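You operate a simulated robot arm through the tools that you are given. There is no shell and no other tool.

The job below is to be done with a simulated two-armed robot. You get a single attempt, and the scene is never put back.

## Task
Pick up the short lead from the top of the wooden table with one hand, pass it to the other hand and put it on the top of the short teal bench.
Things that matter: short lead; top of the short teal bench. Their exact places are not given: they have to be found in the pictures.

It is judged by the outcome, as a careful person would: the job done as asked, and still so three seconds after it is handed in. It fails if anything else is knocked over, pushed out of place, dropped, spilled or broken.

## Robot
Two 6-joint arms with two-finger parallel grippers on one trunk, on a base that moves. Base frame: it is fixed to the floor where the robot stands at the start and does not move with it; the origin is under the middle of the robot, x ahead of it, y to its left, z up. Lengths are in m, angles in degrees, forces in N, time in s.
The left shoulder is at the start at [0.06, 0.187, 1.072], the right one opposite. With the tool pointing down near the work surface each hand reaches from about 0.28 to 0.64 m from the robot's upright axis, wherever it stands, measured 20 degrees to its own side. Places, roughly: short lead [-2, -3, 0.75]; top of the short teal bench [-5.8, -5.5, 0.8]. Payload 1.57 kg a hand.
The TCP of each hand is the grasp point between the finger pads, 0.03 m short of the fingertips. In the tool frame z runs along the fingers and y along their closing line. Largest opening 0.11 m; finger width 0.024, thickness 0.012; the body of the gripper, 0.048 by 0.112 m, starts 0.078 m behind the TCP.
Orientation is told as [roll, pitch, yaw] about the base's x, y, z axes, in that order, counted from this pose: with the fingers straight down and closing along the base's y, the tool's x points along the base's -x, its y along +y and its z along -z.

## Interface
- The arms move only by the tool nudge_tool. It takes "left_increments", "right_increments" or both (then of equal length, played together; a hand with none holds still); each is a list of rows, each a list of 7 numbers: the closure in counts, from 0 (fully open) to 255 (shut), then the shift along the base's x, y, z in m, then the turn, a rotation vector about the base's x, y, z in degrees. In form: [[gripper, x, y, z, wx, wy, wz], ...]. A call has 1 to 20 rows; each row shifts and turns the commanded pose from where the row before left it. Each row takes 0.2 s and may step no farther than 0.05 m and 8.6 degrees from the row before; otherwise, or with a gripper value out of range, the whole call is refused. A pose out of reach is approached as far as the arm can. The call stops where the force on the tool passes 40 N (or 10 N more than at its start, if that is more) or the arm is blocked; 0.2 s more then pass. Each finger travels about 0.153 m/s and halts on what it meets, pressing with about 37 N; the grip force reading is that of the motor and also rises with nothing between the fingers. The clock runs only during rows and for 0.2 s after the last one: add rows that do not move to give the fingers time. The reply holds the time, the measured pose of the TCP, the force on the tool along the base axes, the opening and the grip force, in the units named above and with some noise, with the torque about the TCP (base axes, N m) and any sound that the robot's microphone picked up.
- Cameras (640 x 400 px; columns grow to the right, rows downward): "scene" is now at [0.0226, -0.0037, 1.6213]; the picture's right is [-0.05, -1.00, 0.00], its down [-0.69, 0.04, -0.72] and it looks along [0.72, -0.04, -0.69] (base axes); focal length 279 px, centre (320, 200). "left" rides on the left gripper at [0.07, -0.016, -0.141] in its tool frame; the picture's right is [0.23, 0.97, 0.00], its down [-0.86, 0.20, -0.48] and it looks along [-0.47, 0.11, 0.88] (tool axes); focal length 222 px, centre (320, 200). "right" rides on the right gripper at [0.07, 0.016, -0.141] in its tool frame; the picture's right is [-0.23, 0.97, 0.00], its down [-0.86, -0.20, -0.48] and it looks along [-0.47, -0.11, 0.88] (tool axes); focal length 222 px, centre (320, 200).
- capture(camera): a new picture of that camera. It takes no simulated time.
- lift_body(by): slides the trunk up (or, below 0, down) by that many m; the arms and the scene camera ride with it, the base frame stays. It gives what a move gives, with no picture.
- roll_base(legs): drives the robot by 1 to 6 legs, each [ahead, left, turn to the left] in m, m and degrees, along the robot's own axes; the way and the turn of a leg run together, so that a leg with both is an arc; at most 1.5 m and 180 degrees a leg. The arms and the cameras ride along, it lands a little off, and it stops where it bumps. It gives what a move gives.
- pan_tilt(pan, tilt): turns the head with the scene camera to pan (to the left, within 86 degrees either way) and tilt (down, from -29 to 69), counted from straight ahead of the robot. It gives what a move gives.
- probe_pixels(camera, pixels): for up to 12 pixels [column, row] of the newest picture of that camera ("zoom" is the newest enlarged one), the place [x, y, z] in the base frame of the surface seen there, good to about 0.003 m. It takes no simulated time.
- zoom(camera, box): a new picture of the part [left, top, right, bottom] of that camera's present view, enlarged. It takes no simulated time.
- sign_off(): hands the job in; it is judged then, once.

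Leave the grippers open and the arms clear of the work at the hand-in unless told otherwise.

The tools are called after "Request:" as name(argument=value, ...) on one line, values as JSON. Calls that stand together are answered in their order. nudge_tool: Moves the arms, as the interface text tells. Its arguments: {"type":"object","properties":{"left_increments":{"type":"array"},"right_increments":{"type":"array"}},"required":[]} The other tools are called the same way: lift_body (by) moves the trunk up or down; roll_base (legs) drives the base; pan_tilt (pan, tilt) turns the head that bears the scene camera; capture (camera) takes a picture; probe_pixels (camera, pixels) gives the place of the surface under pixels of a picture; zoom (camera, box) takes an enlarged picture of a part of a camera's view; sign_off () hands the job in.

At the start:

```text
time_s: 0.0
left_tool_pos: [0.4338, 0.1787, 1.0692]
left_tcp_rot: [0.1, 0.0, 0.0]
left_ft_force: [-0.1, -0.6, -0.8]
left_wrist_torque: [0.01, 0.02, -0.02]
left_opening: 0.11
left_grip_force: 0.1
right_tool_pos: [0.4518, -0.1793, 1.0558]
right_tcp_rot: [-0.1, 0.0, 0.0]
right_ft_force: [1.1, -0.6, -0.5]
right_wrist_torque: [-0.01, 0.0, 0.02]
right_opening: 0.1101
right_grip_force: 0.1
trunk travel left (down, up): [-0.7, 0.29]
robot x, y, heading: [-0.0, 0.0012, 0.0]
head pan, tilt (commanded): [-3.1, 43.6]
```

scene: 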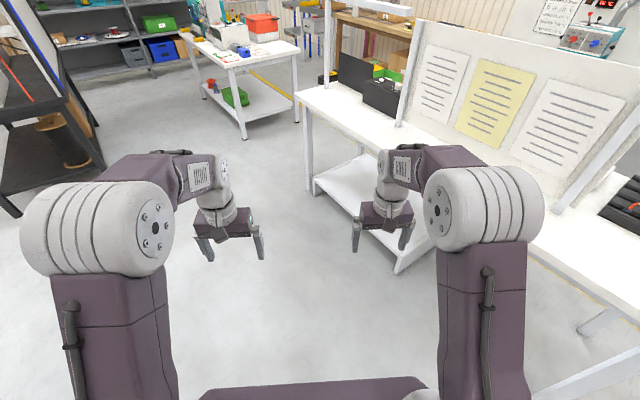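
right: 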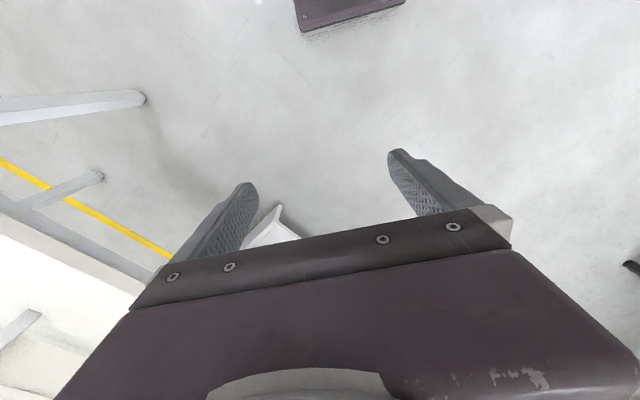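
left: 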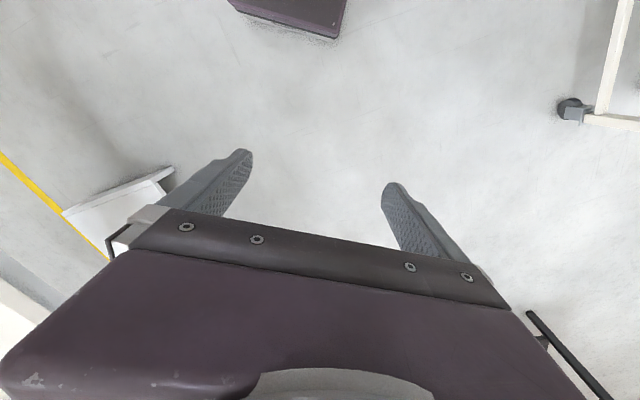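

I see a workshop with a white workbench ahead and to the right. The lead should be behind and to the right, so I turn the head to the right to look that way first.

Request:
pan_tilt(pan=-86, tilt=20)

Request:
capture(camera="scene")

```text
time_s: 1.6
left_tool_pos: [0.4338, 0.18, 1.0701]
left_tcp_rot: [0.0, 0.0, 0.1]
left_ft_force: [-0.3, -1.5, -0.1]
left_wrist_torque: [0.03, 0.02, -0.03]
left_opening: 0.1097
left_grip_force: 0.0
right_tool_pos: [0.4519, -0.1779, 1.0554]
right_tcp_rot: [0.0, 0.1, -0.1]
right_ft_force: [0.0, 0.7, 0.0]
right_wrist_torque: [-0.02, -0.03, 0.0]
right_opening: 0.1097
right_grip_force: 0.1
trunk travel left (down, up): [-0.7, 0.29]
robot x, y, heading: [0.0011, 0.007, -0.2]
head pan, tilt (commanded): [-85.9, 20.0]
```

```text
taken
```

scene: 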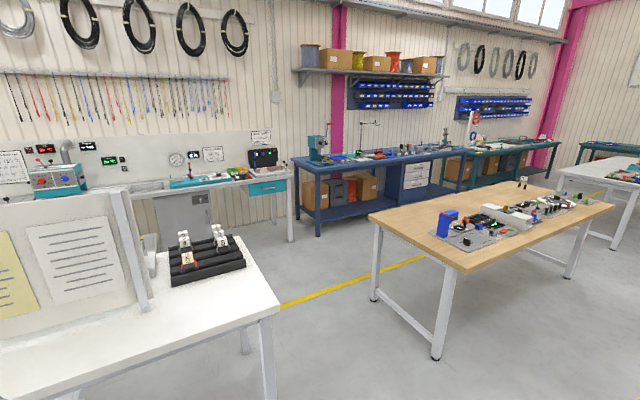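

Looking right, I see the wooden table around (490,220), with things on it, and teal benches further back at (490,155) and (610,150). I zoom in on both and measure.

Request:
zoom(camera="scene", box=[360, 170, 640, 345])

Request:
probe_pixels(camera="scene", pixels=[[372, 214], [462, 268], [608, 204], [500, 180], [440, 255], [436, 358], [375, 297], [568, 276], [600, 150], [585, 143], [490, 150], [430, 150]])

```text
2.29 times, centred on (500, 258) of scene
```

zoom: 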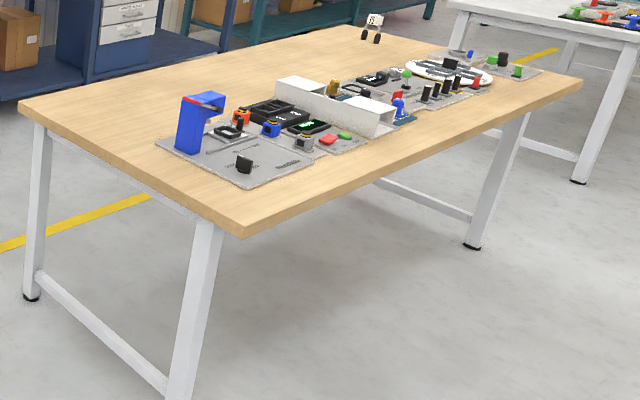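

```text
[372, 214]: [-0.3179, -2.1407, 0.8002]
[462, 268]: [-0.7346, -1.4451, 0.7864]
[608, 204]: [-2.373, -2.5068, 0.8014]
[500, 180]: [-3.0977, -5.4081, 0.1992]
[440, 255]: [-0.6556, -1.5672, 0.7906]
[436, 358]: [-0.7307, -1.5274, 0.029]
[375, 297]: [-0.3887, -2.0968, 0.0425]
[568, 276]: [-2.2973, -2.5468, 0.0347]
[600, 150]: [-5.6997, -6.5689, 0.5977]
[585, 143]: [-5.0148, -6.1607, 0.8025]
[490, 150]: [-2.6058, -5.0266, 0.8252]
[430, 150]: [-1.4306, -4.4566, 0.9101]
```

The near part of the table holds a task board. Near its far edge at zoom (373,28) is a small object with two black ends, which may be the lead. I zoom in there.

Request:
zoom(camera="scene", box=[490, 165, 562, 210])

Request:
zoom(camera="scene", box=[430, 110, 640, 241])

Request:
probe_pixels(camera="scene", pixels=[[523, 181], [519, 187], [525, 187], [523, 178], [530, 186], [560, 190], [510, 182]])

```text
8.89 times, centred on (526, 188) of scene
```

zoom: 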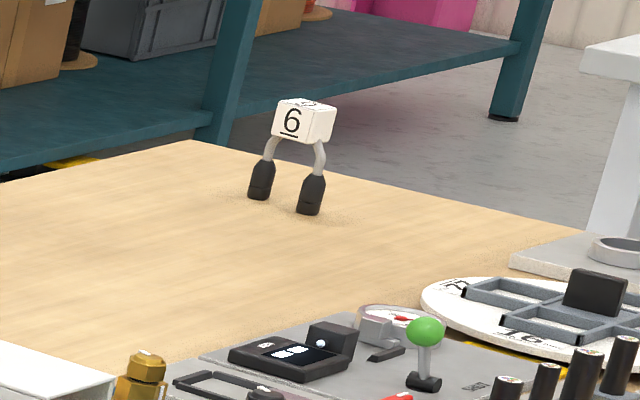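

```text
3.05 times, centred on (535, 176) of scene
```

zoom: 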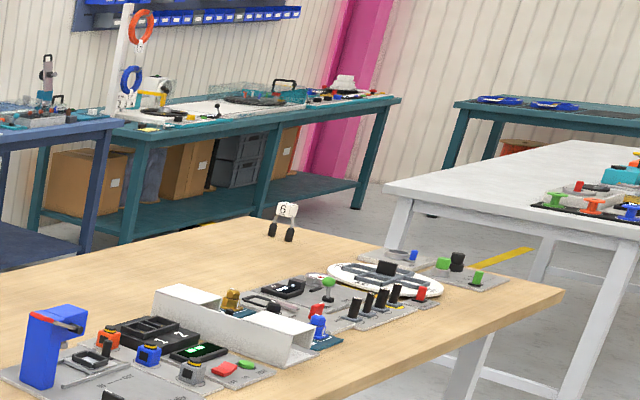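

```text
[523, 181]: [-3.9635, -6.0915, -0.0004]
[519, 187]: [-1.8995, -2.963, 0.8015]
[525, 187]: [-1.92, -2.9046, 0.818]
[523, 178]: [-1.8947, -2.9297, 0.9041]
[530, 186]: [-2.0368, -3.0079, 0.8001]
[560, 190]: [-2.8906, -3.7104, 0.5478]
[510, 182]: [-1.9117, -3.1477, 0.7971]
```

The object is an inverted-U lead standing on two black plugs with a white "6" cube on top, near [-1.91,-2.93], with the table top at z≈0.80. Before driving I need a floor map, so I measure the passage between the white bench and the wooden table.

Request:
probe_pixels(camera="scene", pixels=[[276, 312], [243, 248], [283, 305], [330, 265], [400, 262], [240, 236], [290, 240], [318, 235], [612, 245], [556, 190], [590, 200], [20, 390]])

Request:
pan_tilt(pan=-60, tilt=50)

Request:
capture(camera="scene")

```text
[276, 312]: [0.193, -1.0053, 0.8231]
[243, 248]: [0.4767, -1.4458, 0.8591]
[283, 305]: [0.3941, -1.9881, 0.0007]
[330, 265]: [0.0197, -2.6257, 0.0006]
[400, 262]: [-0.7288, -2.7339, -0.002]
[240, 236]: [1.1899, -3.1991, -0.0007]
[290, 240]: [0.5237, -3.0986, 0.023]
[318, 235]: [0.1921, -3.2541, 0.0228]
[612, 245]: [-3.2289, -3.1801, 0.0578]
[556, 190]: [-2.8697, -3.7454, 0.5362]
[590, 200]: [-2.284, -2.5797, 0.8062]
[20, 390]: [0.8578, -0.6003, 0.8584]
```

```text
time_s: 2.5
left_tool_pos: [0.4319, 0.1786, 1.07]
left_tcp_rot: [0.0, 0.0, 0.0]
left_ft_force: [0.0, 0.7, -0.4]
left_wrist_torque: [0.0, 0.01, 0.01]
left_opening: 0.1099
left_grip_force: 0.0
right_tool_pos: [0.4512, -0.1785, 1.055]
right_tcp_rot: [0.0, 0.0, 0.0]
right_ft_force: [-0.3, 0.3, 0.0]
right_wrist_torque: [-0.02, 0.01, 0.0]
right_opening: 0.11
right_grip_force: 0.1
trunk travel left (down, up): [-0.7, 0.29]
robot x, y, heading: [0.0006, 0.0003, 0.1]
head pan, tilt (commanded): [-60.0, 50.0]
```

```text
taken
```

scene: 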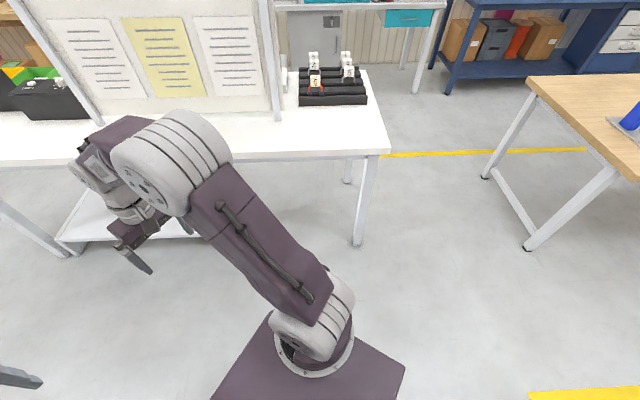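

The white bench end to the wooden table gap is about 1 m, and the room is rotated about 32°. The bench front is about 0.95 m away, so turning in place is clear. I turn the robot right by 147° to face along the table's long direction and look.

Request:
roll_base(legs=[[0, 0, -147]])

Request:
pan_tilt(pan=0, tilt=25)

Request:
capture(camera="scene")

```text
time_s: 9.0
left_tool_pos: [-0.273, -0.3812, 1.0709]
left_tcp_rot: [-0.1, 0.0, -147.8]
left_ft_force: [-0.3, 0.3, 0.2]
left_wrist_torque: [0.0, -0.02, 0.03]
left_opening: 0.1099
left_grip_force: 0.0
right_tool_pos: [-0.4783, -0.0884, 1.0561]
right_tcp_rot: [0.0, -0.1, -147.9]
right_ft_force: [0.0, 0.5, -0.9]
right_wrist_torque: [-0.01, 0.01, -0.03]
right_opening: 0.1098
right_grip_force: 0.0
trunk travel left (down, up): [-0.7, 0.29]
robot x, y, heading: [-0.0029, 0.0004, -147.8]
head pan, tilt (commanded): [-60.0, 50.0]
```

```text
time_s: 10.3
left_tool_pos: [-0.2727, -0.3811, 1.0703]
left_tcp_rot: [0.0, 0.0, -147.9]
left_ft_force: [0.4, -0.5, 0.2]
left_wrist_torque: [0.05, 0.03, 0.0]
left_opening: 0.1098
left_grip_force: 0.1
right_tool_pos: [-0.4772, -0.0884, 1.0548]
right_tcp_rot: [0.0, 0.0, -147.9]
right_ft_force: [0.3, 0.0, 0.5]
right_wrist_torque: [0.03, 0.04, 0.0]
right_opening: 0.1103
right_grip_force: 0.1
trunk travel left (down, up): [-0.7, 0.29]
robot x, y, heading: [0.0022, 0.0019, -148.0]
head pan, tilt (commanded): [0.0, 25.0]
```

```text
taken
```

scene: 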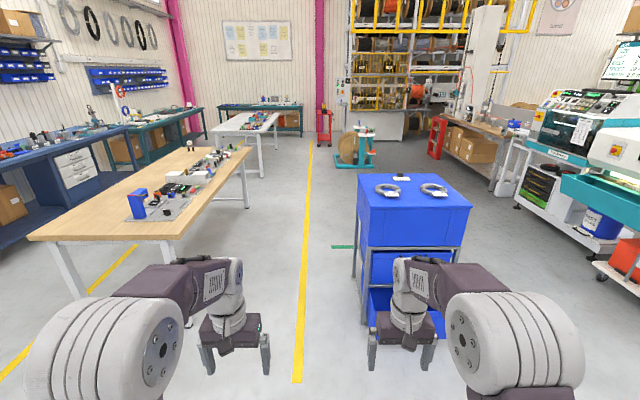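

Now I see the wooden table on the left, a white table behind it, a teal bench along the left wall at (165,125), and a shorter teal bench against the far wall at (262,110). The blue cart stands at (410,230). I measure these.

Request:
zoom(camera="scene", box=[130, 70, 370, 220])

Request:
probe_pixels(camera="scene", pixels=[[220, 106], [300, 106], [301, 132], [260, 104], [280, 114], [242, 134], [262, 176], [205, 133], [325, 146], [350, 190], [362, 318], [200, 108]])

```text
2.67 times, centred on (250, 145) of scene
```

zoom: 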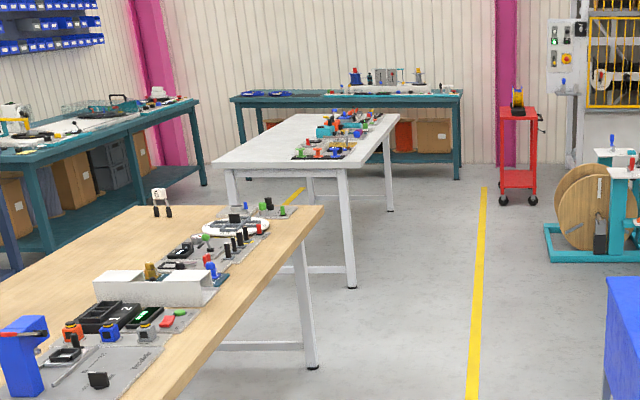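

```text
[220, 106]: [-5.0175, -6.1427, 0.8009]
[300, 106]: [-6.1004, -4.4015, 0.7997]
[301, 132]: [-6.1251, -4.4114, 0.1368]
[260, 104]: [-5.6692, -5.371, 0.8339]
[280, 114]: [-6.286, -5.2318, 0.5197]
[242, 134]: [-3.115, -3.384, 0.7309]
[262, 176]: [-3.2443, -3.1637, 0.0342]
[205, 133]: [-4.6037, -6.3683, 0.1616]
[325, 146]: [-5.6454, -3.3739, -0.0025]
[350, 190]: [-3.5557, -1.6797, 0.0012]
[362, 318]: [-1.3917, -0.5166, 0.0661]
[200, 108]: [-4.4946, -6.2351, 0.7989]
```

The short teal bench has its front edge from [-5.02,-6.14] to [-6.10,-4.40] at z≈0.80, which matches the given hint. I work in room axes along the table (heading 213°): the wooden table spans u 1.40–3.36 and w 0.81–1.62, and the lead sits at about u 3.20, w 1.43. Next I look down to judge the robot's footprint.

Request:
pan_tilt(pan=0, tilt=69)

Request:
capture(camera="scene")

Request:
probe_pixels(camera="scene", pixels=[[320, 390], [320, 360], [250, 390], [390, 390], [100, 390], [540, 390], [320, 300], [30, 100], [320, 100]])

```text
time_s: 11.4
left_tool_pos: [-0.2726, -0.3817, 1.0713]
left_tcp_rot: [-0.1, 0.0, -147.9]
left_ft_force: [-0.3, -0.6, 0.5]
left_wrist_torque: [0.02, -0.02, 0.02]
left_opening: 0.1102
left_grip_force: 0.0
right_tool_pos: [-0.4769, -0.0883, 1.0558]
right_tcp_rot: [0.0, -0.1, -147.9]
right_ft_force: [-0.5, 0.2, 0.5]
right_wrist_torque: [-0.03, 0.02, 0.0]
right_opening: 0.1101
right_grip_force: 0.1
trunk travel left (down, up): [-0.7, 0.29]
robot x, y, heading: [0.0004, 0.0007, -148.0]
head pan, tilt (commanded): [0.0, 68.8]
```

```text
taken
```

scene: 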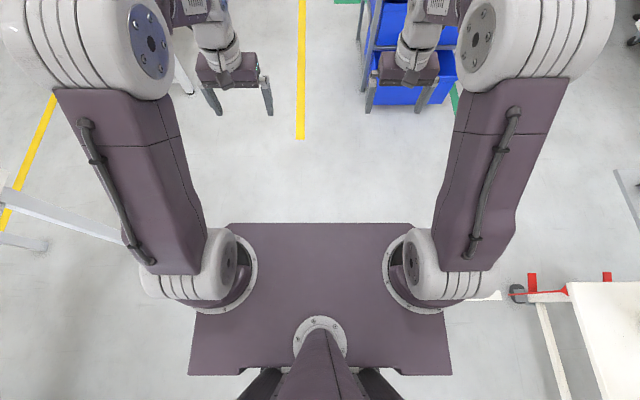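

```text
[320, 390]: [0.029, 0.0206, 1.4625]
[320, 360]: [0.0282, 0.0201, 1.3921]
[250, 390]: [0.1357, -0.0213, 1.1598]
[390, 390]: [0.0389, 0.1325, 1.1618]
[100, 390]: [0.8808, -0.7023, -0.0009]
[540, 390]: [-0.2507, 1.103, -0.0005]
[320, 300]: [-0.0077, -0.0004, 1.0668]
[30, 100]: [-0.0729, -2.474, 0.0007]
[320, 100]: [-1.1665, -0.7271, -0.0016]
```

The trunk's top plate is visible with nothing of the base sticking out in front of it. I measure the plate's corners.

Request:
probe_pixels(camera="scene", pixels=[[240, 228], [400, 228], [194, 370], [447, 370], [320, 215], [145, 290], [320, 226]])

Request:
pan_tilt(pan=40, tilt=30)

Request:
capture(camera="scene")

```text
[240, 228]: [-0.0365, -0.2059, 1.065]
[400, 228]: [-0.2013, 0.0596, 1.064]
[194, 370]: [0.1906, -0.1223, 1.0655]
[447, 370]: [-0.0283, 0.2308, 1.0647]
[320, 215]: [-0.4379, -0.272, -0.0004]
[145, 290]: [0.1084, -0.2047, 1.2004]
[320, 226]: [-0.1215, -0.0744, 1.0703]
```

```text
time_s: 12.5
left_tool_pos: [-0.2723, -0.3821, 1.0688]
left_tcp_rot: [0.0, 0.0, -147.9]
left_ft_force: [0.0, -0.5, 0.4]
left_wrist_torque: [0.01, -0.03, 0.02]
left_opening: 0.1101
left_grip_force: 0.0
right_tool_pos: [-0.4769, -0.0901, 1.0544]
right_tcp_rot: [-0.1, -0.1, -147.9]
right_ft_force: [0.2, 0.3, 0.5]
right_wrist_torque: [0.0, -0.02, -0.02]
right_opening: 0.11
right_grip_force: 0.0
trunk travel left (down, up): [-0.7, 0.29]
robot x, y, heading: [0.0009, -0.0011, -147.9]
head pan, tilt (commanded): [40.0, 30.0]
```

```text
taken
```

scene: 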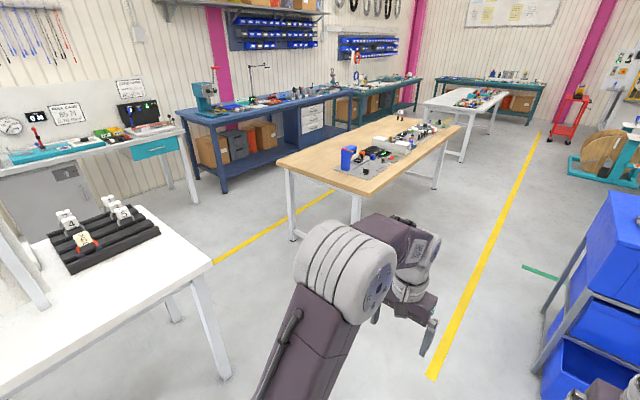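

The plate reaches only 0.14 m ahead of the axis, so the base should pass. The corridor between the wooden table (w 0.81) and the blue cart (w −0.32) is 1.13 m wide, so I drive up its middle in steps.

Request:
roll_base(legs=[[1.3, 0.24, 0.9], [1.3, 0, 0]])

Request:
pan_tilt(pan=30, tilt=25)

Request:
capture(camera="scene")

```text
time_s: 25.3
left_tool_pos: [-2.3348, -1.9985, 1.0703]
left_tcp_rot: [0.0, 0.0, -147.8]
left_ft_force: [0.5, 0.3, 0.2]
left_wrist_torque: [0.01, -0.01, 0.0]
left_opening: 0.11
left_grip_force: 0.1
right_tool_pos: [-2.5404, -1.7052, 1.0554]
right_tcp_rot: [-0.1, 0.0, -147.8]
right_ft_force: [0.1, 0.4, 0.0]
right_wrist_torque: [0.0, 0.0, -0.04]
right_opening: 0.1099
right_grip_force: 0.1
trunk travel left (down, up): [-0.7, 0.29]
robot x, y, heading: [-2.0646, -1.6171, -148.0]
head pan, tilt (commanded): [40.0, 30.0]
```

```text
time_s: 26.0
left_tool_pos: [-2.3353, -1.9978, 1.0699]
left_tcp_rot: [0.0, 0.0, -147.8]
left_ft_force: [0.1, -0.5, 0.1]
left_wrist_torque: [0.0, 0.0, -0.02]
left_opening: 0.1102
left_grip_force: 0.0
right_tool_pos: [-2.5413, -1.7056, 1.0547]
right_tcp_rot: [0.0, 0.0, -147.8]
right_ft_force: [0.3, 0.0, -0.2]
right_wrist_torque: [-0.02, -0.03, 0.0]
right_opening: 0.1101
right_grip_force: 0.0
trunk travel left (down, up): [-0.7, 0.29]
robot x, y, heading: [-2.062, -1.6176, -147.5]
head pan, tilt (commanded): [30.0, 25.0]
```

```text
taken
```

scene: 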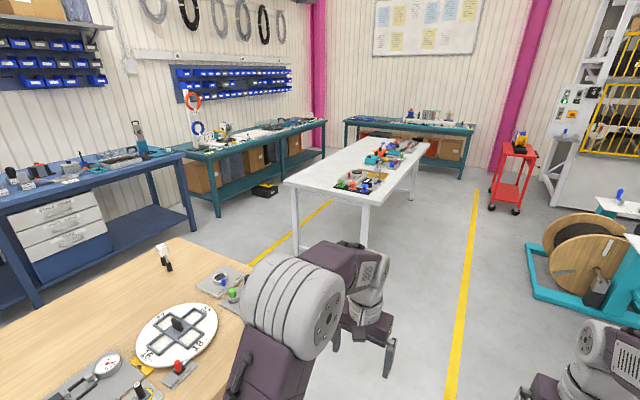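

I'm beside the table now. The lead is visible at (163,256), with the white table ahead and the short teal bench behind it. I zoom on the lead and on the bench.

Request:
zoom(camera="scene", box=[115, 220, 211, 280])

Request:
probe_pixels(camera="zoom", pixels=[[310, 175], [355, 165], [330, 160], [318, 260], [365, 300], [335, 230], [360, 240], [440, 300], [480, 300]])

Request:
zoom(camera="scene", box=[330, 90, 490, 190])

Request:
probe_pixels(camera="scene", pixels=[[287, 184], [362, 194], [345, 137], [427, 146], [346, 122], [472, 132], [412, 195], [296, 250], [365, 243], [320, 150], [244, 296], [175, 240]])

```text
6.67 times, centred on (163, 250) of scene
```

zoom: 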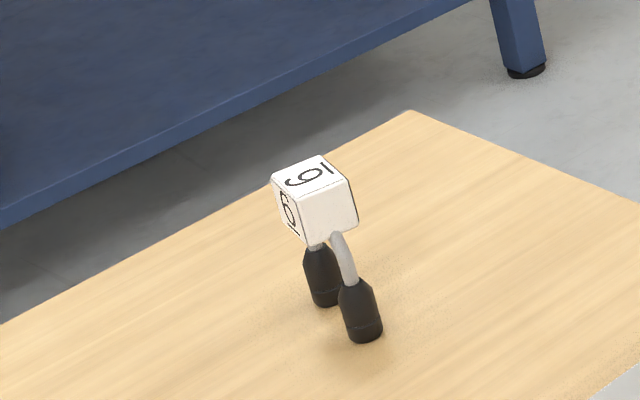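

```text
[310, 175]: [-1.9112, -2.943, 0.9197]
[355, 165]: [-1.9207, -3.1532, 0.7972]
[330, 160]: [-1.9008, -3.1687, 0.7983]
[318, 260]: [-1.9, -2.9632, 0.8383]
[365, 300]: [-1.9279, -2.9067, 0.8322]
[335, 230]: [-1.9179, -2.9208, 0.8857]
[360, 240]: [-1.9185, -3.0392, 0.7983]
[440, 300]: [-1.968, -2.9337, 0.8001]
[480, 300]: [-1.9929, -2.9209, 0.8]
```

```text
4.00 times, centred on (410, 140) of scene
```

zoom: 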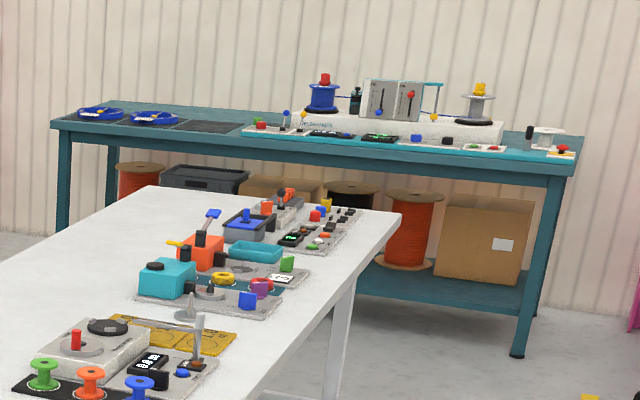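

```text
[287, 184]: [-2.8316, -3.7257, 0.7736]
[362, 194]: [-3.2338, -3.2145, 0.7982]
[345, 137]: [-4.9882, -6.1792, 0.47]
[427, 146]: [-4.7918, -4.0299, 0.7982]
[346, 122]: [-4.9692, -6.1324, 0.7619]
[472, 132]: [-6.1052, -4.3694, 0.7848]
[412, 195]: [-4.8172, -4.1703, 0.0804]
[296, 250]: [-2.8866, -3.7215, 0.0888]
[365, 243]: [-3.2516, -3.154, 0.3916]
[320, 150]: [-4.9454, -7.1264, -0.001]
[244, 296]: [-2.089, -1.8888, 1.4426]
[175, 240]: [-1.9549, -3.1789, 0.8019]
```

The lead's plugs stand at about [-1.900,-2.963] and [-1.928,-2.907] with the cube top near z 0.92. The bench holds trays and a board, so I'll look for a free spot later. I check the reel stand on the right before driving on.

Request:
probe_pixels(camera="scene", pixels=[[527, 245], [530, 280], [590, 300], [495, 205], [620, 240], [450, 330]])

Request:
roll_base(legs=[[1.3, -0.1, 0]])

```text
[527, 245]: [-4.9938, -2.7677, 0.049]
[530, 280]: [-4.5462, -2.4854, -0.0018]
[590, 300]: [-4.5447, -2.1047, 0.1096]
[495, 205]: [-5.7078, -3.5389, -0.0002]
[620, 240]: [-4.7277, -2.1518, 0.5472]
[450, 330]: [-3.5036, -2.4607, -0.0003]
```

```text
time_s: 32.7
left_tool_pos: [-3.5043, -2.6324, 1.0698]
left_tcp_rot: [0.1, 0.0, -147.0]
left_ft_force: [0.5, 0.4, 0.2]
left_wrist_torque: [-0.02, 0.01, 0.02]
left_opening: 0.1097
left_grip_force: 0.1
right_tool_pos: [-3.7152, -2.3435, 1.0551]
right_tcp_rot: [0.1, 0.1, -147.1]
right_ft_force: [-0.8, 0.5, -0.5]
right_wrist_torque: [0.01, 0.0, -0.03]
right_opening: 0.1101
right_grip_force: 0.0
trunk travel left (down, up): [-0.7, 0.29]
robot x, y, heading: [-3.2369, -2.2478, -147.0]
head pan, tilt (commanded): [30.0, 25.0]
```

I'm at about u 3.94, w 0.13, level with the gap between the tables. I turn right 180° through the open side to face the wooden table's short edge.

Request:
roll_base(legs=[[0, 0, -180]])

Request:
pan_tilt(pan=-45, tilt=35)

Request:
capture(camera="scene")

```text
time_s: 40.5
left_tool_pos: [-2.9605, -1.8675, 1.0695]
left_tcp_rot: [0.0, 0.0, 31.5]
left_ft_force: [0.6, -0.4, -0.1]
left_wrist_torque: [0.04, 0.03, -0.01]
left_opening: 0.11
left_grip_force: 0.1
right_tool_pos: [-2.7598, -2.1622, 1.0554]
right_tcp_rot: [0.0, 0.0, 31.6]
right_ft_force: [0.5, 0.3, -0.5]
right_wrist_torque: [0.01, -0.01, -0.04]
right_opening: 0.11
right_grip_force: 0.1
trunk travel left (down, up): [-0.7, 0.29]
robot x, y, heading: [-3.2399, -2.2439, 31.5]
head pan, tilt (commanded): [30.0, 25.0]
```

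```text
time_s: 42.0
left_tool_pos: [-2.9616, -1.8684, 1.0704]
left_tcp_rot: [0.0, 0.0, 31.5]
left_ft_force: [-0.7, -0.9, 0.1]
left_wrist_torque: [-0.01, -0.03, 0.0]
left_opening: 0.11
left_grip_force: 0.0
right_tool_pos: [-2.7588, -2.1608, 1.0548]
right_tcp_rot: [-0.1, 0.0, 31.7]
right_ft_force: [-0.2, 0.9, 0.3]
right_wrist_torque: [-0.02, 0.01, 0.01]
right_opening: 0.1099
right_grip_force: 0.1
trunk travel left (down, up): [-0.7, 0.29]
robot x, y, heading: [-3.2431, -2.2455, 31.4]
head pan, tilt (commanded): [-45.0, 35.0]
```

```text
taken
```

scene: 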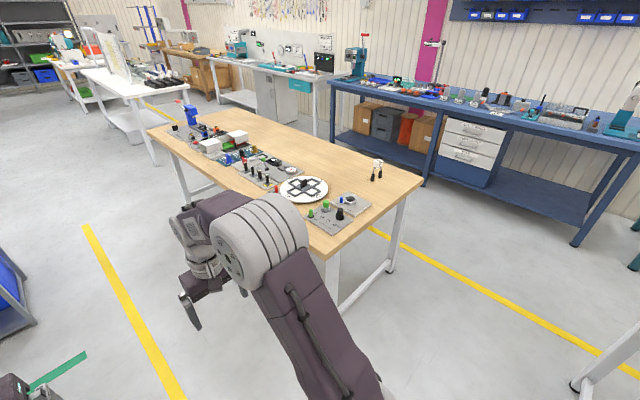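

The lead is at (377,170), beyond the corner board. I move right into the gap between the two tables, correcting the heading by 1.5°, then look again.

Request:
roll_base(legs=[[0.05, -1.0, 1.5]])

Request:
pan_tilt(pan=-15, tilt=50)

Request:
capture(camera="scene")

```text
time_s: 47.1
left_tool_pos: [-2.401, -2.6777, 1.0694]
left_tcp_rot: [-0.1, 0.0, 32.4]
left_ft_force: [0.4, -0.1, -0.5]
left_wrist_torque: [-0.01, 0.01, -0.02]
left_opening: 0.1098
left_grip_force: 0.1
right_tool_pos: [-2.1938, -2.9682, 1.055]
right_tcp_rot: [0.0, 0.0, 32.3]
right_ft_force: [0.9, -0.3, -0.7]
right_wrist_torque: [0.01, 0.0, 0.01]
right_opening: 0.1101
right_grip_force: 0.0
trunk travel left (down, up): [-0.7, 0.29]
robot x, y, heading: [-2.6735, -3.0637, 32.3]
head pan, tilt (commanded): [-45.0, 35.0]
```

```text
time_s: 48.0
left_tool_pos: [-2.4001, -2.677, 1.0703]
left_tcp_rot: [0.0, 0.1, 32.3]
left_ft_force: [0.1, 0.3, 0.9]
left_wrist_torque: [0.01, -0.01, -0.02]
left_opening: 0.11
left_grip_force: 0.1
right_tool_pos: [-2.1945, -2.9686, 1.0553]
right_tcp_rot: [0.0, -0.1, 32.2]
right_ft_force: [0.0, -0.2, 0.2]
right_wrist_torque: [0.03, -0.03, 0.01]
right_opening: 0.11
right_grip_force: 0.0
trunk travel left (down, up): [-0.7, 0.29]
robot x, y, heading: [-2.6736, -3.0579, 32.4]
head pan, tilt (commanded): [-15.0, 50.0]
```

```text
taken
```

scene: 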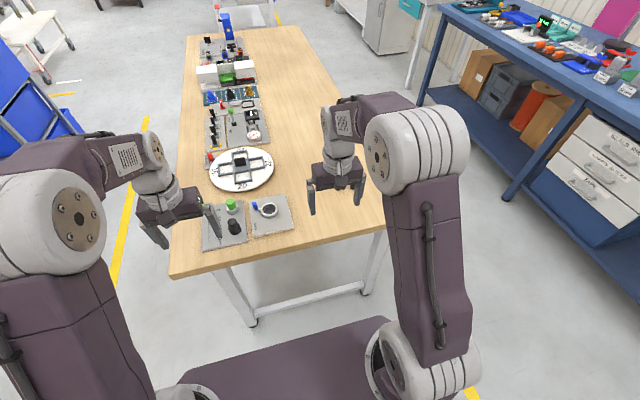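

The right gripper hides the lead in this view. The wrist cameras show a purple edge at the top of the picture that may be the robot's base, so I take wrist pictures to see both the base and the lead.

Request:
capture(camera="right")

Request:
capture(camera="left")

```text
taken
```

right: 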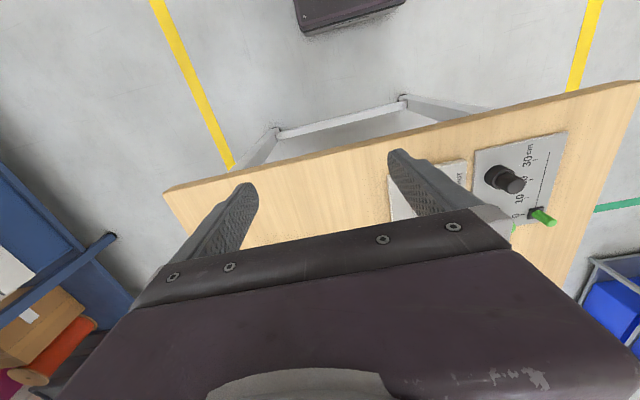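

```text
taken
```

left: 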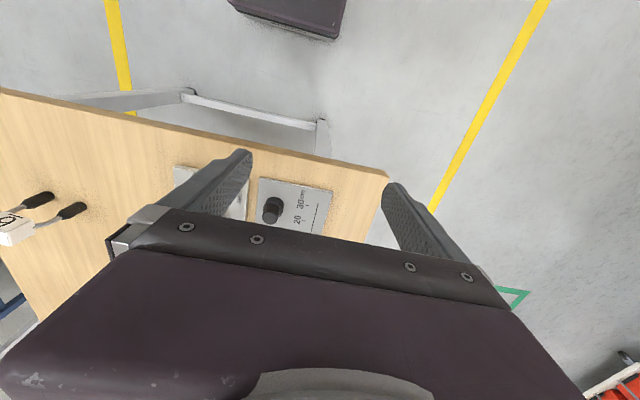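

The purple edge at the top of both pictures is the base on the floor. I measure its corners and the table's crossbar.

Request:
probe_pixels(camera="right", pixels=[[305, 25], [355, 15], [400, 3], [298, 5], [340, 122], [270, 150], [310, 40], [180, 190]])

Request:
probe_pixels(camera="left", pixels=[[335, 35], [290, 20], [235, 5], [345, 5], [15, 235], [40, 200], [75, 210], [20, 210], [250, 110]])

```text
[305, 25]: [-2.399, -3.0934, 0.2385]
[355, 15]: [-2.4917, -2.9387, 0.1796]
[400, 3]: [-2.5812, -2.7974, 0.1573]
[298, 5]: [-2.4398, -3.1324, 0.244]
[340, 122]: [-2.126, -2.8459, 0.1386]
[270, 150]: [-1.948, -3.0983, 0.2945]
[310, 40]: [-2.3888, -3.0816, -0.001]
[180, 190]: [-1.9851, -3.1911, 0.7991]
```

```text
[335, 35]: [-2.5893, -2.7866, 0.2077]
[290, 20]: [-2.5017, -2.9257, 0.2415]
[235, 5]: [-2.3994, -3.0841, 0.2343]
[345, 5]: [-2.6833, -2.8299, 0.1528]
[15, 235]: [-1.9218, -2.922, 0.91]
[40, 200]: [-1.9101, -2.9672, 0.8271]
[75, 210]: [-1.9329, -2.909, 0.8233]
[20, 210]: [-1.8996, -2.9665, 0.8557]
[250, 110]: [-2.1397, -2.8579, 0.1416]
```

The base front is only 0.22 m ahead of the axis, ±0.18 m wide and 0.24 m high, and the table's crossbar sits at u≈3.33. I can therefore move 0.20 m ahead and 0.12 m right safely. That puts the lead about 0.51 m ahead and 0.18 m to the right, under the right hand, whose tips at z 1.03 are above the lead's 0.92.

Request:
roll_base(legs=[[0.2, -0.12, 0]])

Request:
pan_tilt(pan=-10, tilt=55)

Request:
capture(camera="scene")

Request:
capture(camera="right")

Request:
capture(camera="left")

```text
time_s: 49.8
left_tool_pos: [-2.1685, -2.6723, 1.0702]
left_tcp_rot: [0.0, -0.1, 32.3]
left_ft_force: [0.9, 0.1, 0.2]
left_wrist_torque: [-0.02, 0.02, 0.0]
left_opening: 0.11
left_grip_force: 0.0
right_tool_pos: [-1.9613, -2.9647, 1.0569]
right_tcp_rot: [0.0, 0.0, 32.4]
right_ft_force: [-0.6, 0.3, -0.1]
right_wrist_torque: [-0.04, -0.02, 0.0]
right_opening: 0.1099
right_grip_force: 0.0
trunk travel left (down, up): [-0.7, 0.29]
robot x, y, heading: [-2.4405, -3.0527, 32.3]
head pan, tilt (commanded): [-15.0, 50.0]
```

```text
time_s: 50.5
left_tool_pos: [-2.1679, -2.6733, 1.0711]
left_tcp_rot: [0.0, 0.0, 32.3]
left_ft_force: [0.1, 0.2, 0.3]
left_wrist_torque: [-0.01, 0.01, 0.0]
left_opening: 0.1102
left_grip_force: 0.1
right_tool_pos: [-1.9612, -2.964, 1.0556]
right_tcp_rot: [0.0, 0.0, 32.4]
right_ft_force: [0.0, 0.1, 0.5]
right_wrist_torque: [-0.04, -0.01, 0.02]
right_opening: 0.1098
right_grip_force: 0.1
trunk travel left (down, up): [-0.7, 0.29]
robot x, y, heading: [-2.4365, -3.0586, 32.1]
head pan, tilt (commanded): [-10.0, 55.0]
```

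```text
taken
```

scene: 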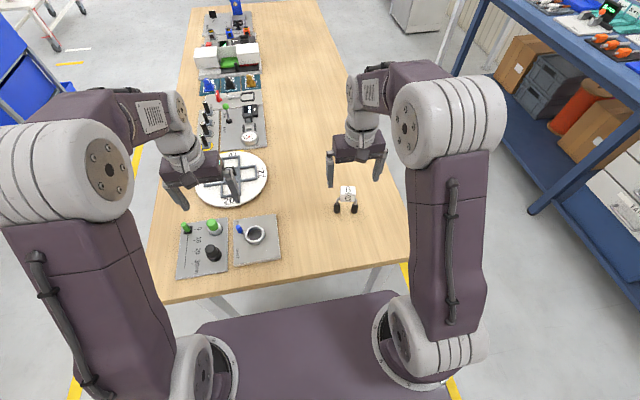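

```text
taken
```

right: 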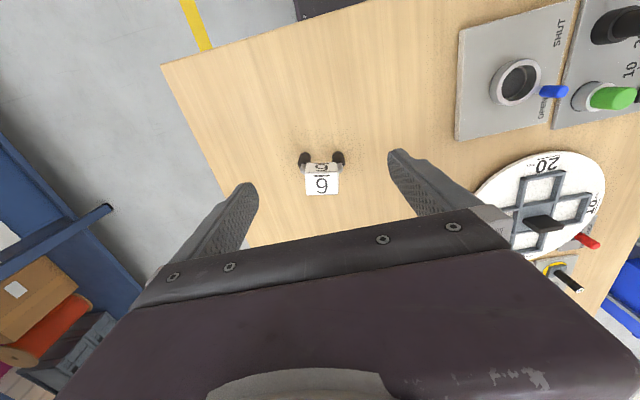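

```text
taken
```

left: 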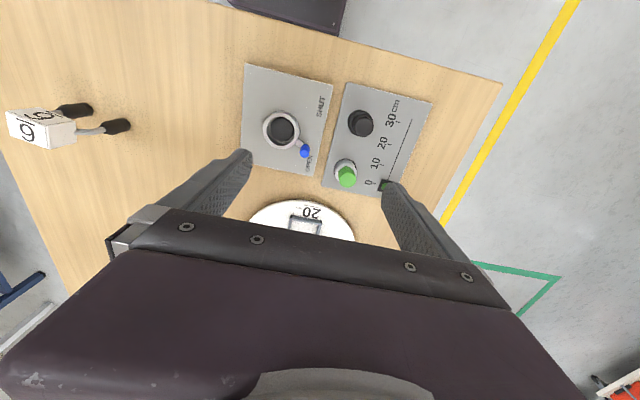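

The lead is now clearly visible: scene (346,200), right (322,175), left (60,125). I zoom in from each camera and measure the cube and plugs.

Request:
zoom(camera="scene", box=[310, 170, 390, 220])

Request:
probe_pixels(camera="zoom", pixels=[[250, 160], [345, 160], [290, 140], [320, 180], [300, 220], [210, 300], [355, 300], [200, 330], [365, 330], [265, 150], [330, 145]])

Request:
zoom(camera="right", box=[272, 140, 368, 200])

Request:
zoom(camera="left", box=[0, 80, 144, 170])

Request:
probe_pixels(camera="zoom", pixels=[[40, 140], [230, 140], [300, 140], [300, 260], [100, 280], [310, 130], [500, 200], [540, 200], [440, 215], [290, 230]])

```text
8.00 times, centred on (350, 195) of scene
```

zoom: 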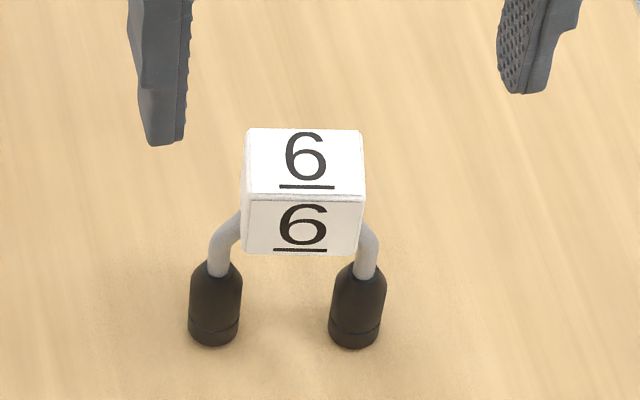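

```text
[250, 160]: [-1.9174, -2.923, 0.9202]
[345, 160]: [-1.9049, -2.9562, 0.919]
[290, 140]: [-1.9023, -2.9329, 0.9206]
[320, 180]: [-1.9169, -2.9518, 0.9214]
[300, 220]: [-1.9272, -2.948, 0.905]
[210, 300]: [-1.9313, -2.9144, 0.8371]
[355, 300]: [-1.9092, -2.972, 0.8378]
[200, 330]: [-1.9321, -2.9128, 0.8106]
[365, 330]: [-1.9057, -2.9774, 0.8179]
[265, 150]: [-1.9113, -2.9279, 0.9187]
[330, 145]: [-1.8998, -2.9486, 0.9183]
```

```text
6.67 times, centred on (320, 170) of right
```

zoom: 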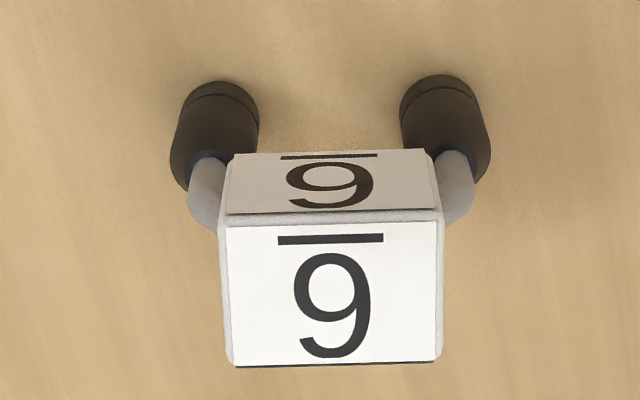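

```text
4.44 times, centred on (72, 125) of left
```

zoom: 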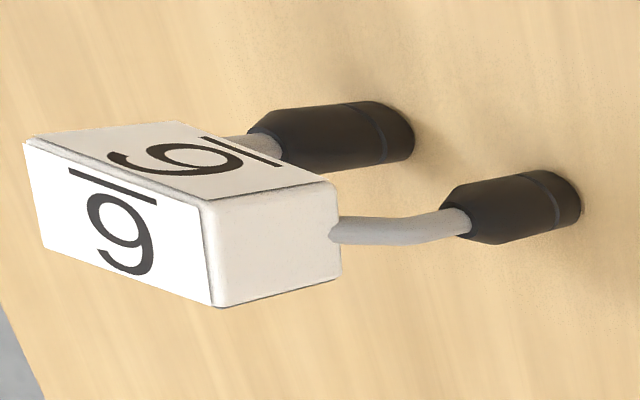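

```text
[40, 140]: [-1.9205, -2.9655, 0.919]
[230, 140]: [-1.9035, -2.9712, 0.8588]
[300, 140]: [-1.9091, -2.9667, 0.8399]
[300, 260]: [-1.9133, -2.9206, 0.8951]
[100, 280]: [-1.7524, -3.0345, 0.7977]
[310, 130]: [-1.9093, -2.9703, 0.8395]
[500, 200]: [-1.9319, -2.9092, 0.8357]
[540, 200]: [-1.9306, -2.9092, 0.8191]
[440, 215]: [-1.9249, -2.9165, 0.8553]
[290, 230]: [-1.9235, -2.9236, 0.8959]
```

The lead is a roughly 4 cm white block with a cable leaving low on both side faces, down to two plugs. My measurements are:

| Item | Value |
|---|---|
| Block centre | about [-1.912, -2.943] |
| Block top | z 0.920 |
| Direction of the line through the two plugs | about 111° (tool yaw about 21°) |

- **Right hand:** it grips the block's side faces from above, with only the fingertips and above the cable.
- **Left hand:** it later takes the front and back faces from a 45° tilt.

First I centre and turn the right hand above the block, staying high.

Request:
nudge_tool(right_increments=[[0, 0.017, 0.007, 0, 0, 0, -3.8], [0, 0.016, 0.007, 0, 0, 0, -3.8], [0, 0.016, 0.007, 0, 0, 0, -3.8], [0, 0, 0, -0.02, 0, 0, 0]])

Request:
capture(camera="right")

Request:
zoom(camera="scene", box=[306, 165, 402, 225])

Request:
zoom(camera="left", box=[0, 60, 160, 160])

```text
time_s: 51.5
left_tool_pos: [-2.1688, -2.6728, 1.0704]
left_tcp_rot: [0.0, -0.1, 32.3]
left_ft_force: [-0.2, -0.6, 0.2]
left_wrist_torque: [0.03, -0.02, 0.03]
left_opening: 0.1099
left_grip_force: 0.1
right_tool_pos: [-1.9122, -2.9432, 1.0354]
right_tcp_rot: [0.0, 0.0, 20.9]
right_ft_force: [-0.7, 0.5, 0.0]
right_wrist_torque: [-0.02, 0.02, -0.04]
right_opening: 0.1099
right_grip_force: 0.1
trunk travel left (down, up): [-0.7, 0.29]
robot x, y, heading: [-2.4402, -3.0548, 32.3]
head pan, tilt (commanded): [-10.0, 55.0]
```

```text
taken
```

right: 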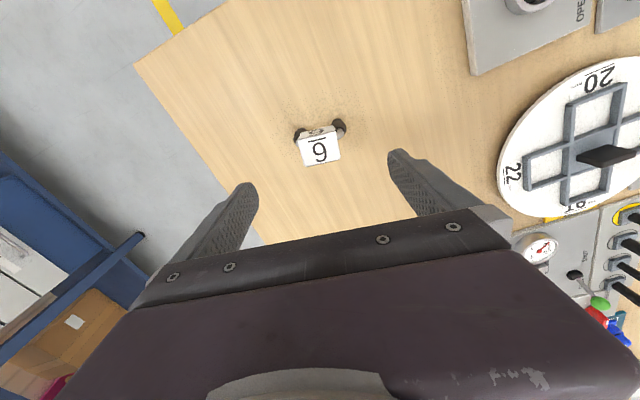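

```text
6.67 times, centred on (354, 195) of scene
```

zoom: 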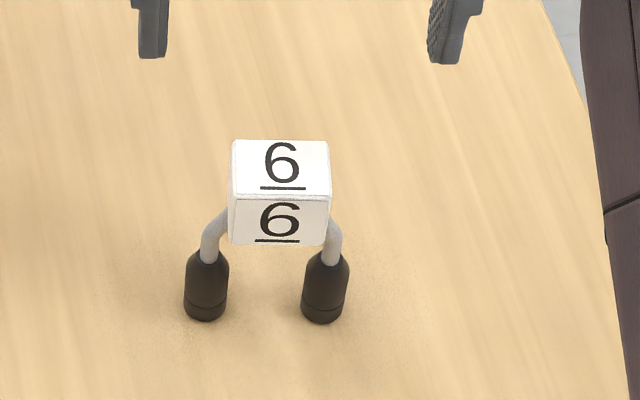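

```text
4.00 times, centred on (80, 110) of left
```

zoom: 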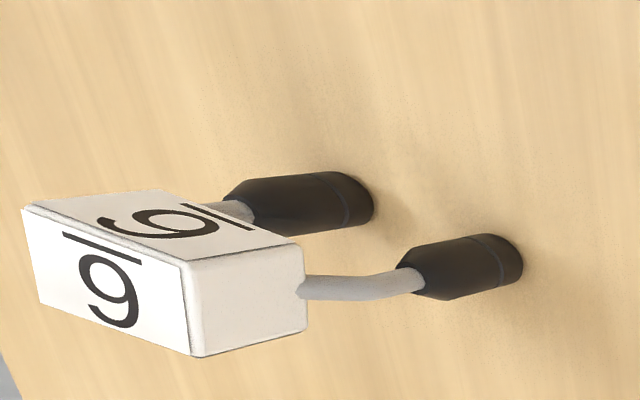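

The hand is now yawed to 20.9° above the block. I verify block alignment from the right wrist camera with a zoom.

Request:
zoom(camera="right", box=[280, 110, 360, 180])

Request:
probe_pixels(camera="right", pixels=[[300, 143], [336, 137], [309, 163], [339, 156], [320, 151], [303, 152], [337, 147]])

Request:
probe_pixels(camera="left", pixels=[[8, 113], [46, 127], [50, 146], [12, 134], [75, 123], [74, 140], [52, 136], [88, 131], [79, 131]])

```text
5.71 times, centred on (320, 145) of right
```

zoom: 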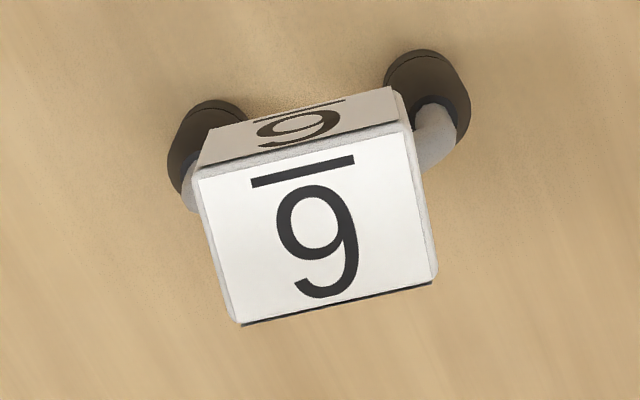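

```text
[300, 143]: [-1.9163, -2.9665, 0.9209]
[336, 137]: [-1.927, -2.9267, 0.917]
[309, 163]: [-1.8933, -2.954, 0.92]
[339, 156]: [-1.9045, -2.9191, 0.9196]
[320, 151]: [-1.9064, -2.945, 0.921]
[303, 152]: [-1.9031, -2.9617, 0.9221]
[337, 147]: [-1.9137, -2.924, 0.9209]
```

```text
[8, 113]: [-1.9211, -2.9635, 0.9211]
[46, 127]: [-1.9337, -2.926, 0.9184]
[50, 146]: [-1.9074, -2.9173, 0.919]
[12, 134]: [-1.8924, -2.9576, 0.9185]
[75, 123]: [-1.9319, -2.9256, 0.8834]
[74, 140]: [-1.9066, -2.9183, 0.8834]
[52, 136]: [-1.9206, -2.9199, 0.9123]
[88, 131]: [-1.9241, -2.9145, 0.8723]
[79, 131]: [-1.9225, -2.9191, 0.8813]
```

The block's top corners give a centre of about [-1.912,-2.942] and a yaw of about 18–20°. The sides are clear from z 0.886 up, and the bottom edge with the cable is at z≈0.882. I turn 2° more and go down to TCP z≈0.922, with the tips at 0.892 and the fingers open.

Request:
nudge_tool(right_increments=[[0, 0, 0.001, -0.03, 0, 0, -2], [0, 0, 0, -0.03, 0, 0, 0], [0, 0, 0, -0.03, 0, 0, 0], [0, 0, 0, -0.0234, 0, 0, 0], [0, 0, 0, 0, 0, 0, 0]])

Request:
zoom(camera="scene", box=[306, 165, 402, 225])

Request:
capture(camera="right")

Request:
zoom(camera="left", box=[0, 40, 192, 160])

```text
time_s: 52.6
left_tool_pos: [-2.1689, -2.6732, 1.0709]
left_tcp_rot: [0.0, 0.0, 32.3]
left_ft_force: [-0.7, -0.5, 0.3]
left_wrist_torque: [0.03, 0.01, 0.03]
left_opening: 0.1099
left_grip_force: 0.2
right_tool_pos: [-1.9112, -2.9443, 0.9212]
right_tcp_rot: [0.0, 0.0, 19.0]
right_ft_force: [0.6, 0.4, -0.2]
right_wrist_torque: [0.0, -0.03, 0.03]
right_opening: 0.1104
right_grip_force: 0.1
trunk travel left (down, up): [-0.7, 0.29]
robot x, y, heading: [-2.4397, -3.0566, 32.2]
head pan, tilt (commanded): [-10.0, 55.0]
```

```text
6.67 times, centred on (354, 195) of scene
```

zoom: 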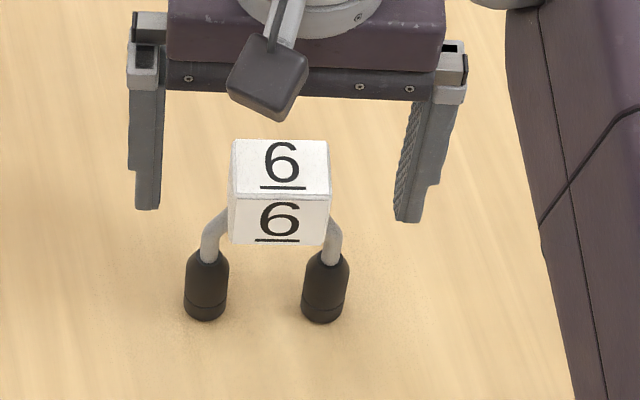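

```text
taken
```

right: 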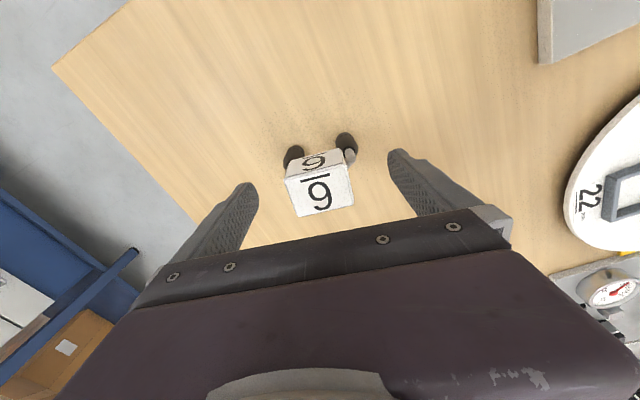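

```text
3.33 times, centred on (96, 100) of left
```

zoom: 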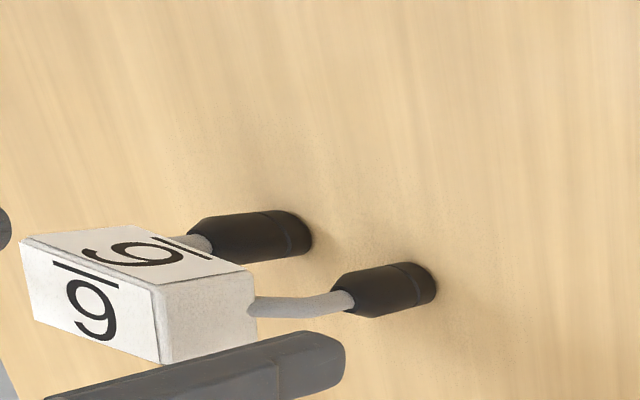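

I check that the fingers bracket the block by measuring the fingertips and the block in these pictures.

Request:
probe_pixels(camera="right", pixels=[[246, 190], [240, 205], [398, 158], [410, 172], [290, 180], [350, 172], [298, 213], [352, 203]])

Request:
probe_pixels(camera="scene", pixels=[[328, 194], [328, 185], [367, 196], [341, 187], [355, 187], [342, 198], [353, 198]])

```text
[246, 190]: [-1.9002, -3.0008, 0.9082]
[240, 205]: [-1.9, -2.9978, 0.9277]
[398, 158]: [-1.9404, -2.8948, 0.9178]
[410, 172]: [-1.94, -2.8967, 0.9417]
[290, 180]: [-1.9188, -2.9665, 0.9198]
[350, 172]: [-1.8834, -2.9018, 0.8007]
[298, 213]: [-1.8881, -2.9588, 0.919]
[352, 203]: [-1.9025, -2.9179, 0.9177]
```

```text
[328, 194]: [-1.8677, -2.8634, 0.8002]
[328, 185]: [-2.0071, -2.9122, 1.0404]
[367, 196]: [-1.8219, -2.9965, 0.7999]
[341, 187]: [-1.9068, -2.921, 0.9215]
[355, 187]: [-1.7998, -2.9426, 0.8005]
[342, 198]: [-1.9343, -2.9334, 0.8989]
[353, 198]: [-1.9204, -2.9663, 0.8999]
```

The finger midline passes through about [-1.911,-2.944], matching the block centre at [-1.912,-2.942]. I close the right gripper.

Request:
nudge_tool(right_increments=[[120, 0, 0, 0, 0, 0, 0], [230, 0, 0, 0, 0, 0, 0], [230, 0, 0, 0, 0, 0, 0], [230, 0, 0, 0, 0, 0, 0]])

Request:
zoom(camera="scene", box=[306, 165, 402, 225])

Request:
capture(camera="right")

```text
time_s: 53.6
left_tool_pos: [-2.1687, -2.6737, 1.0706]
left_tcp_rot: [0.0, 0.0, 32.3]
left_ft_force: [-0.5, -0.1, -0.3]
left_wrist_torque: [0.0, 0.0, 0.0]
left_opening: 0.11
left_grip_force: 0.0
right_tool_pos: [-1.9111, -2.9433, 0.9221]
right_tcp_rot: [0.1, 0.0, 19.1]
right_ft_force: [0.4, -0.5, -0.2]
right_wrist_torque: [0.02, -0.01, -0.05]
right_opening: 0.045
right_grip_force: 37.2
trunk travel left (down, up): [-0.7, 0.29]
robot x, y, heading: [-2.4389, -3.0548, 32.4]
head pan, tilt (commanded): [-10.0, 55.0]
```

```text
6.67 times, centred on (354, 195) of scene
```

zoom: 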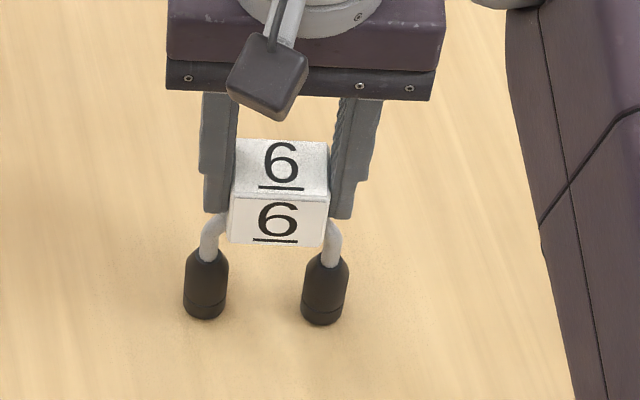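

```text
taken
```

right: 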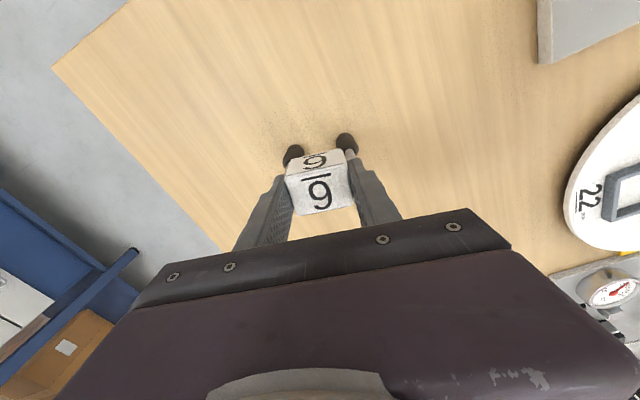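

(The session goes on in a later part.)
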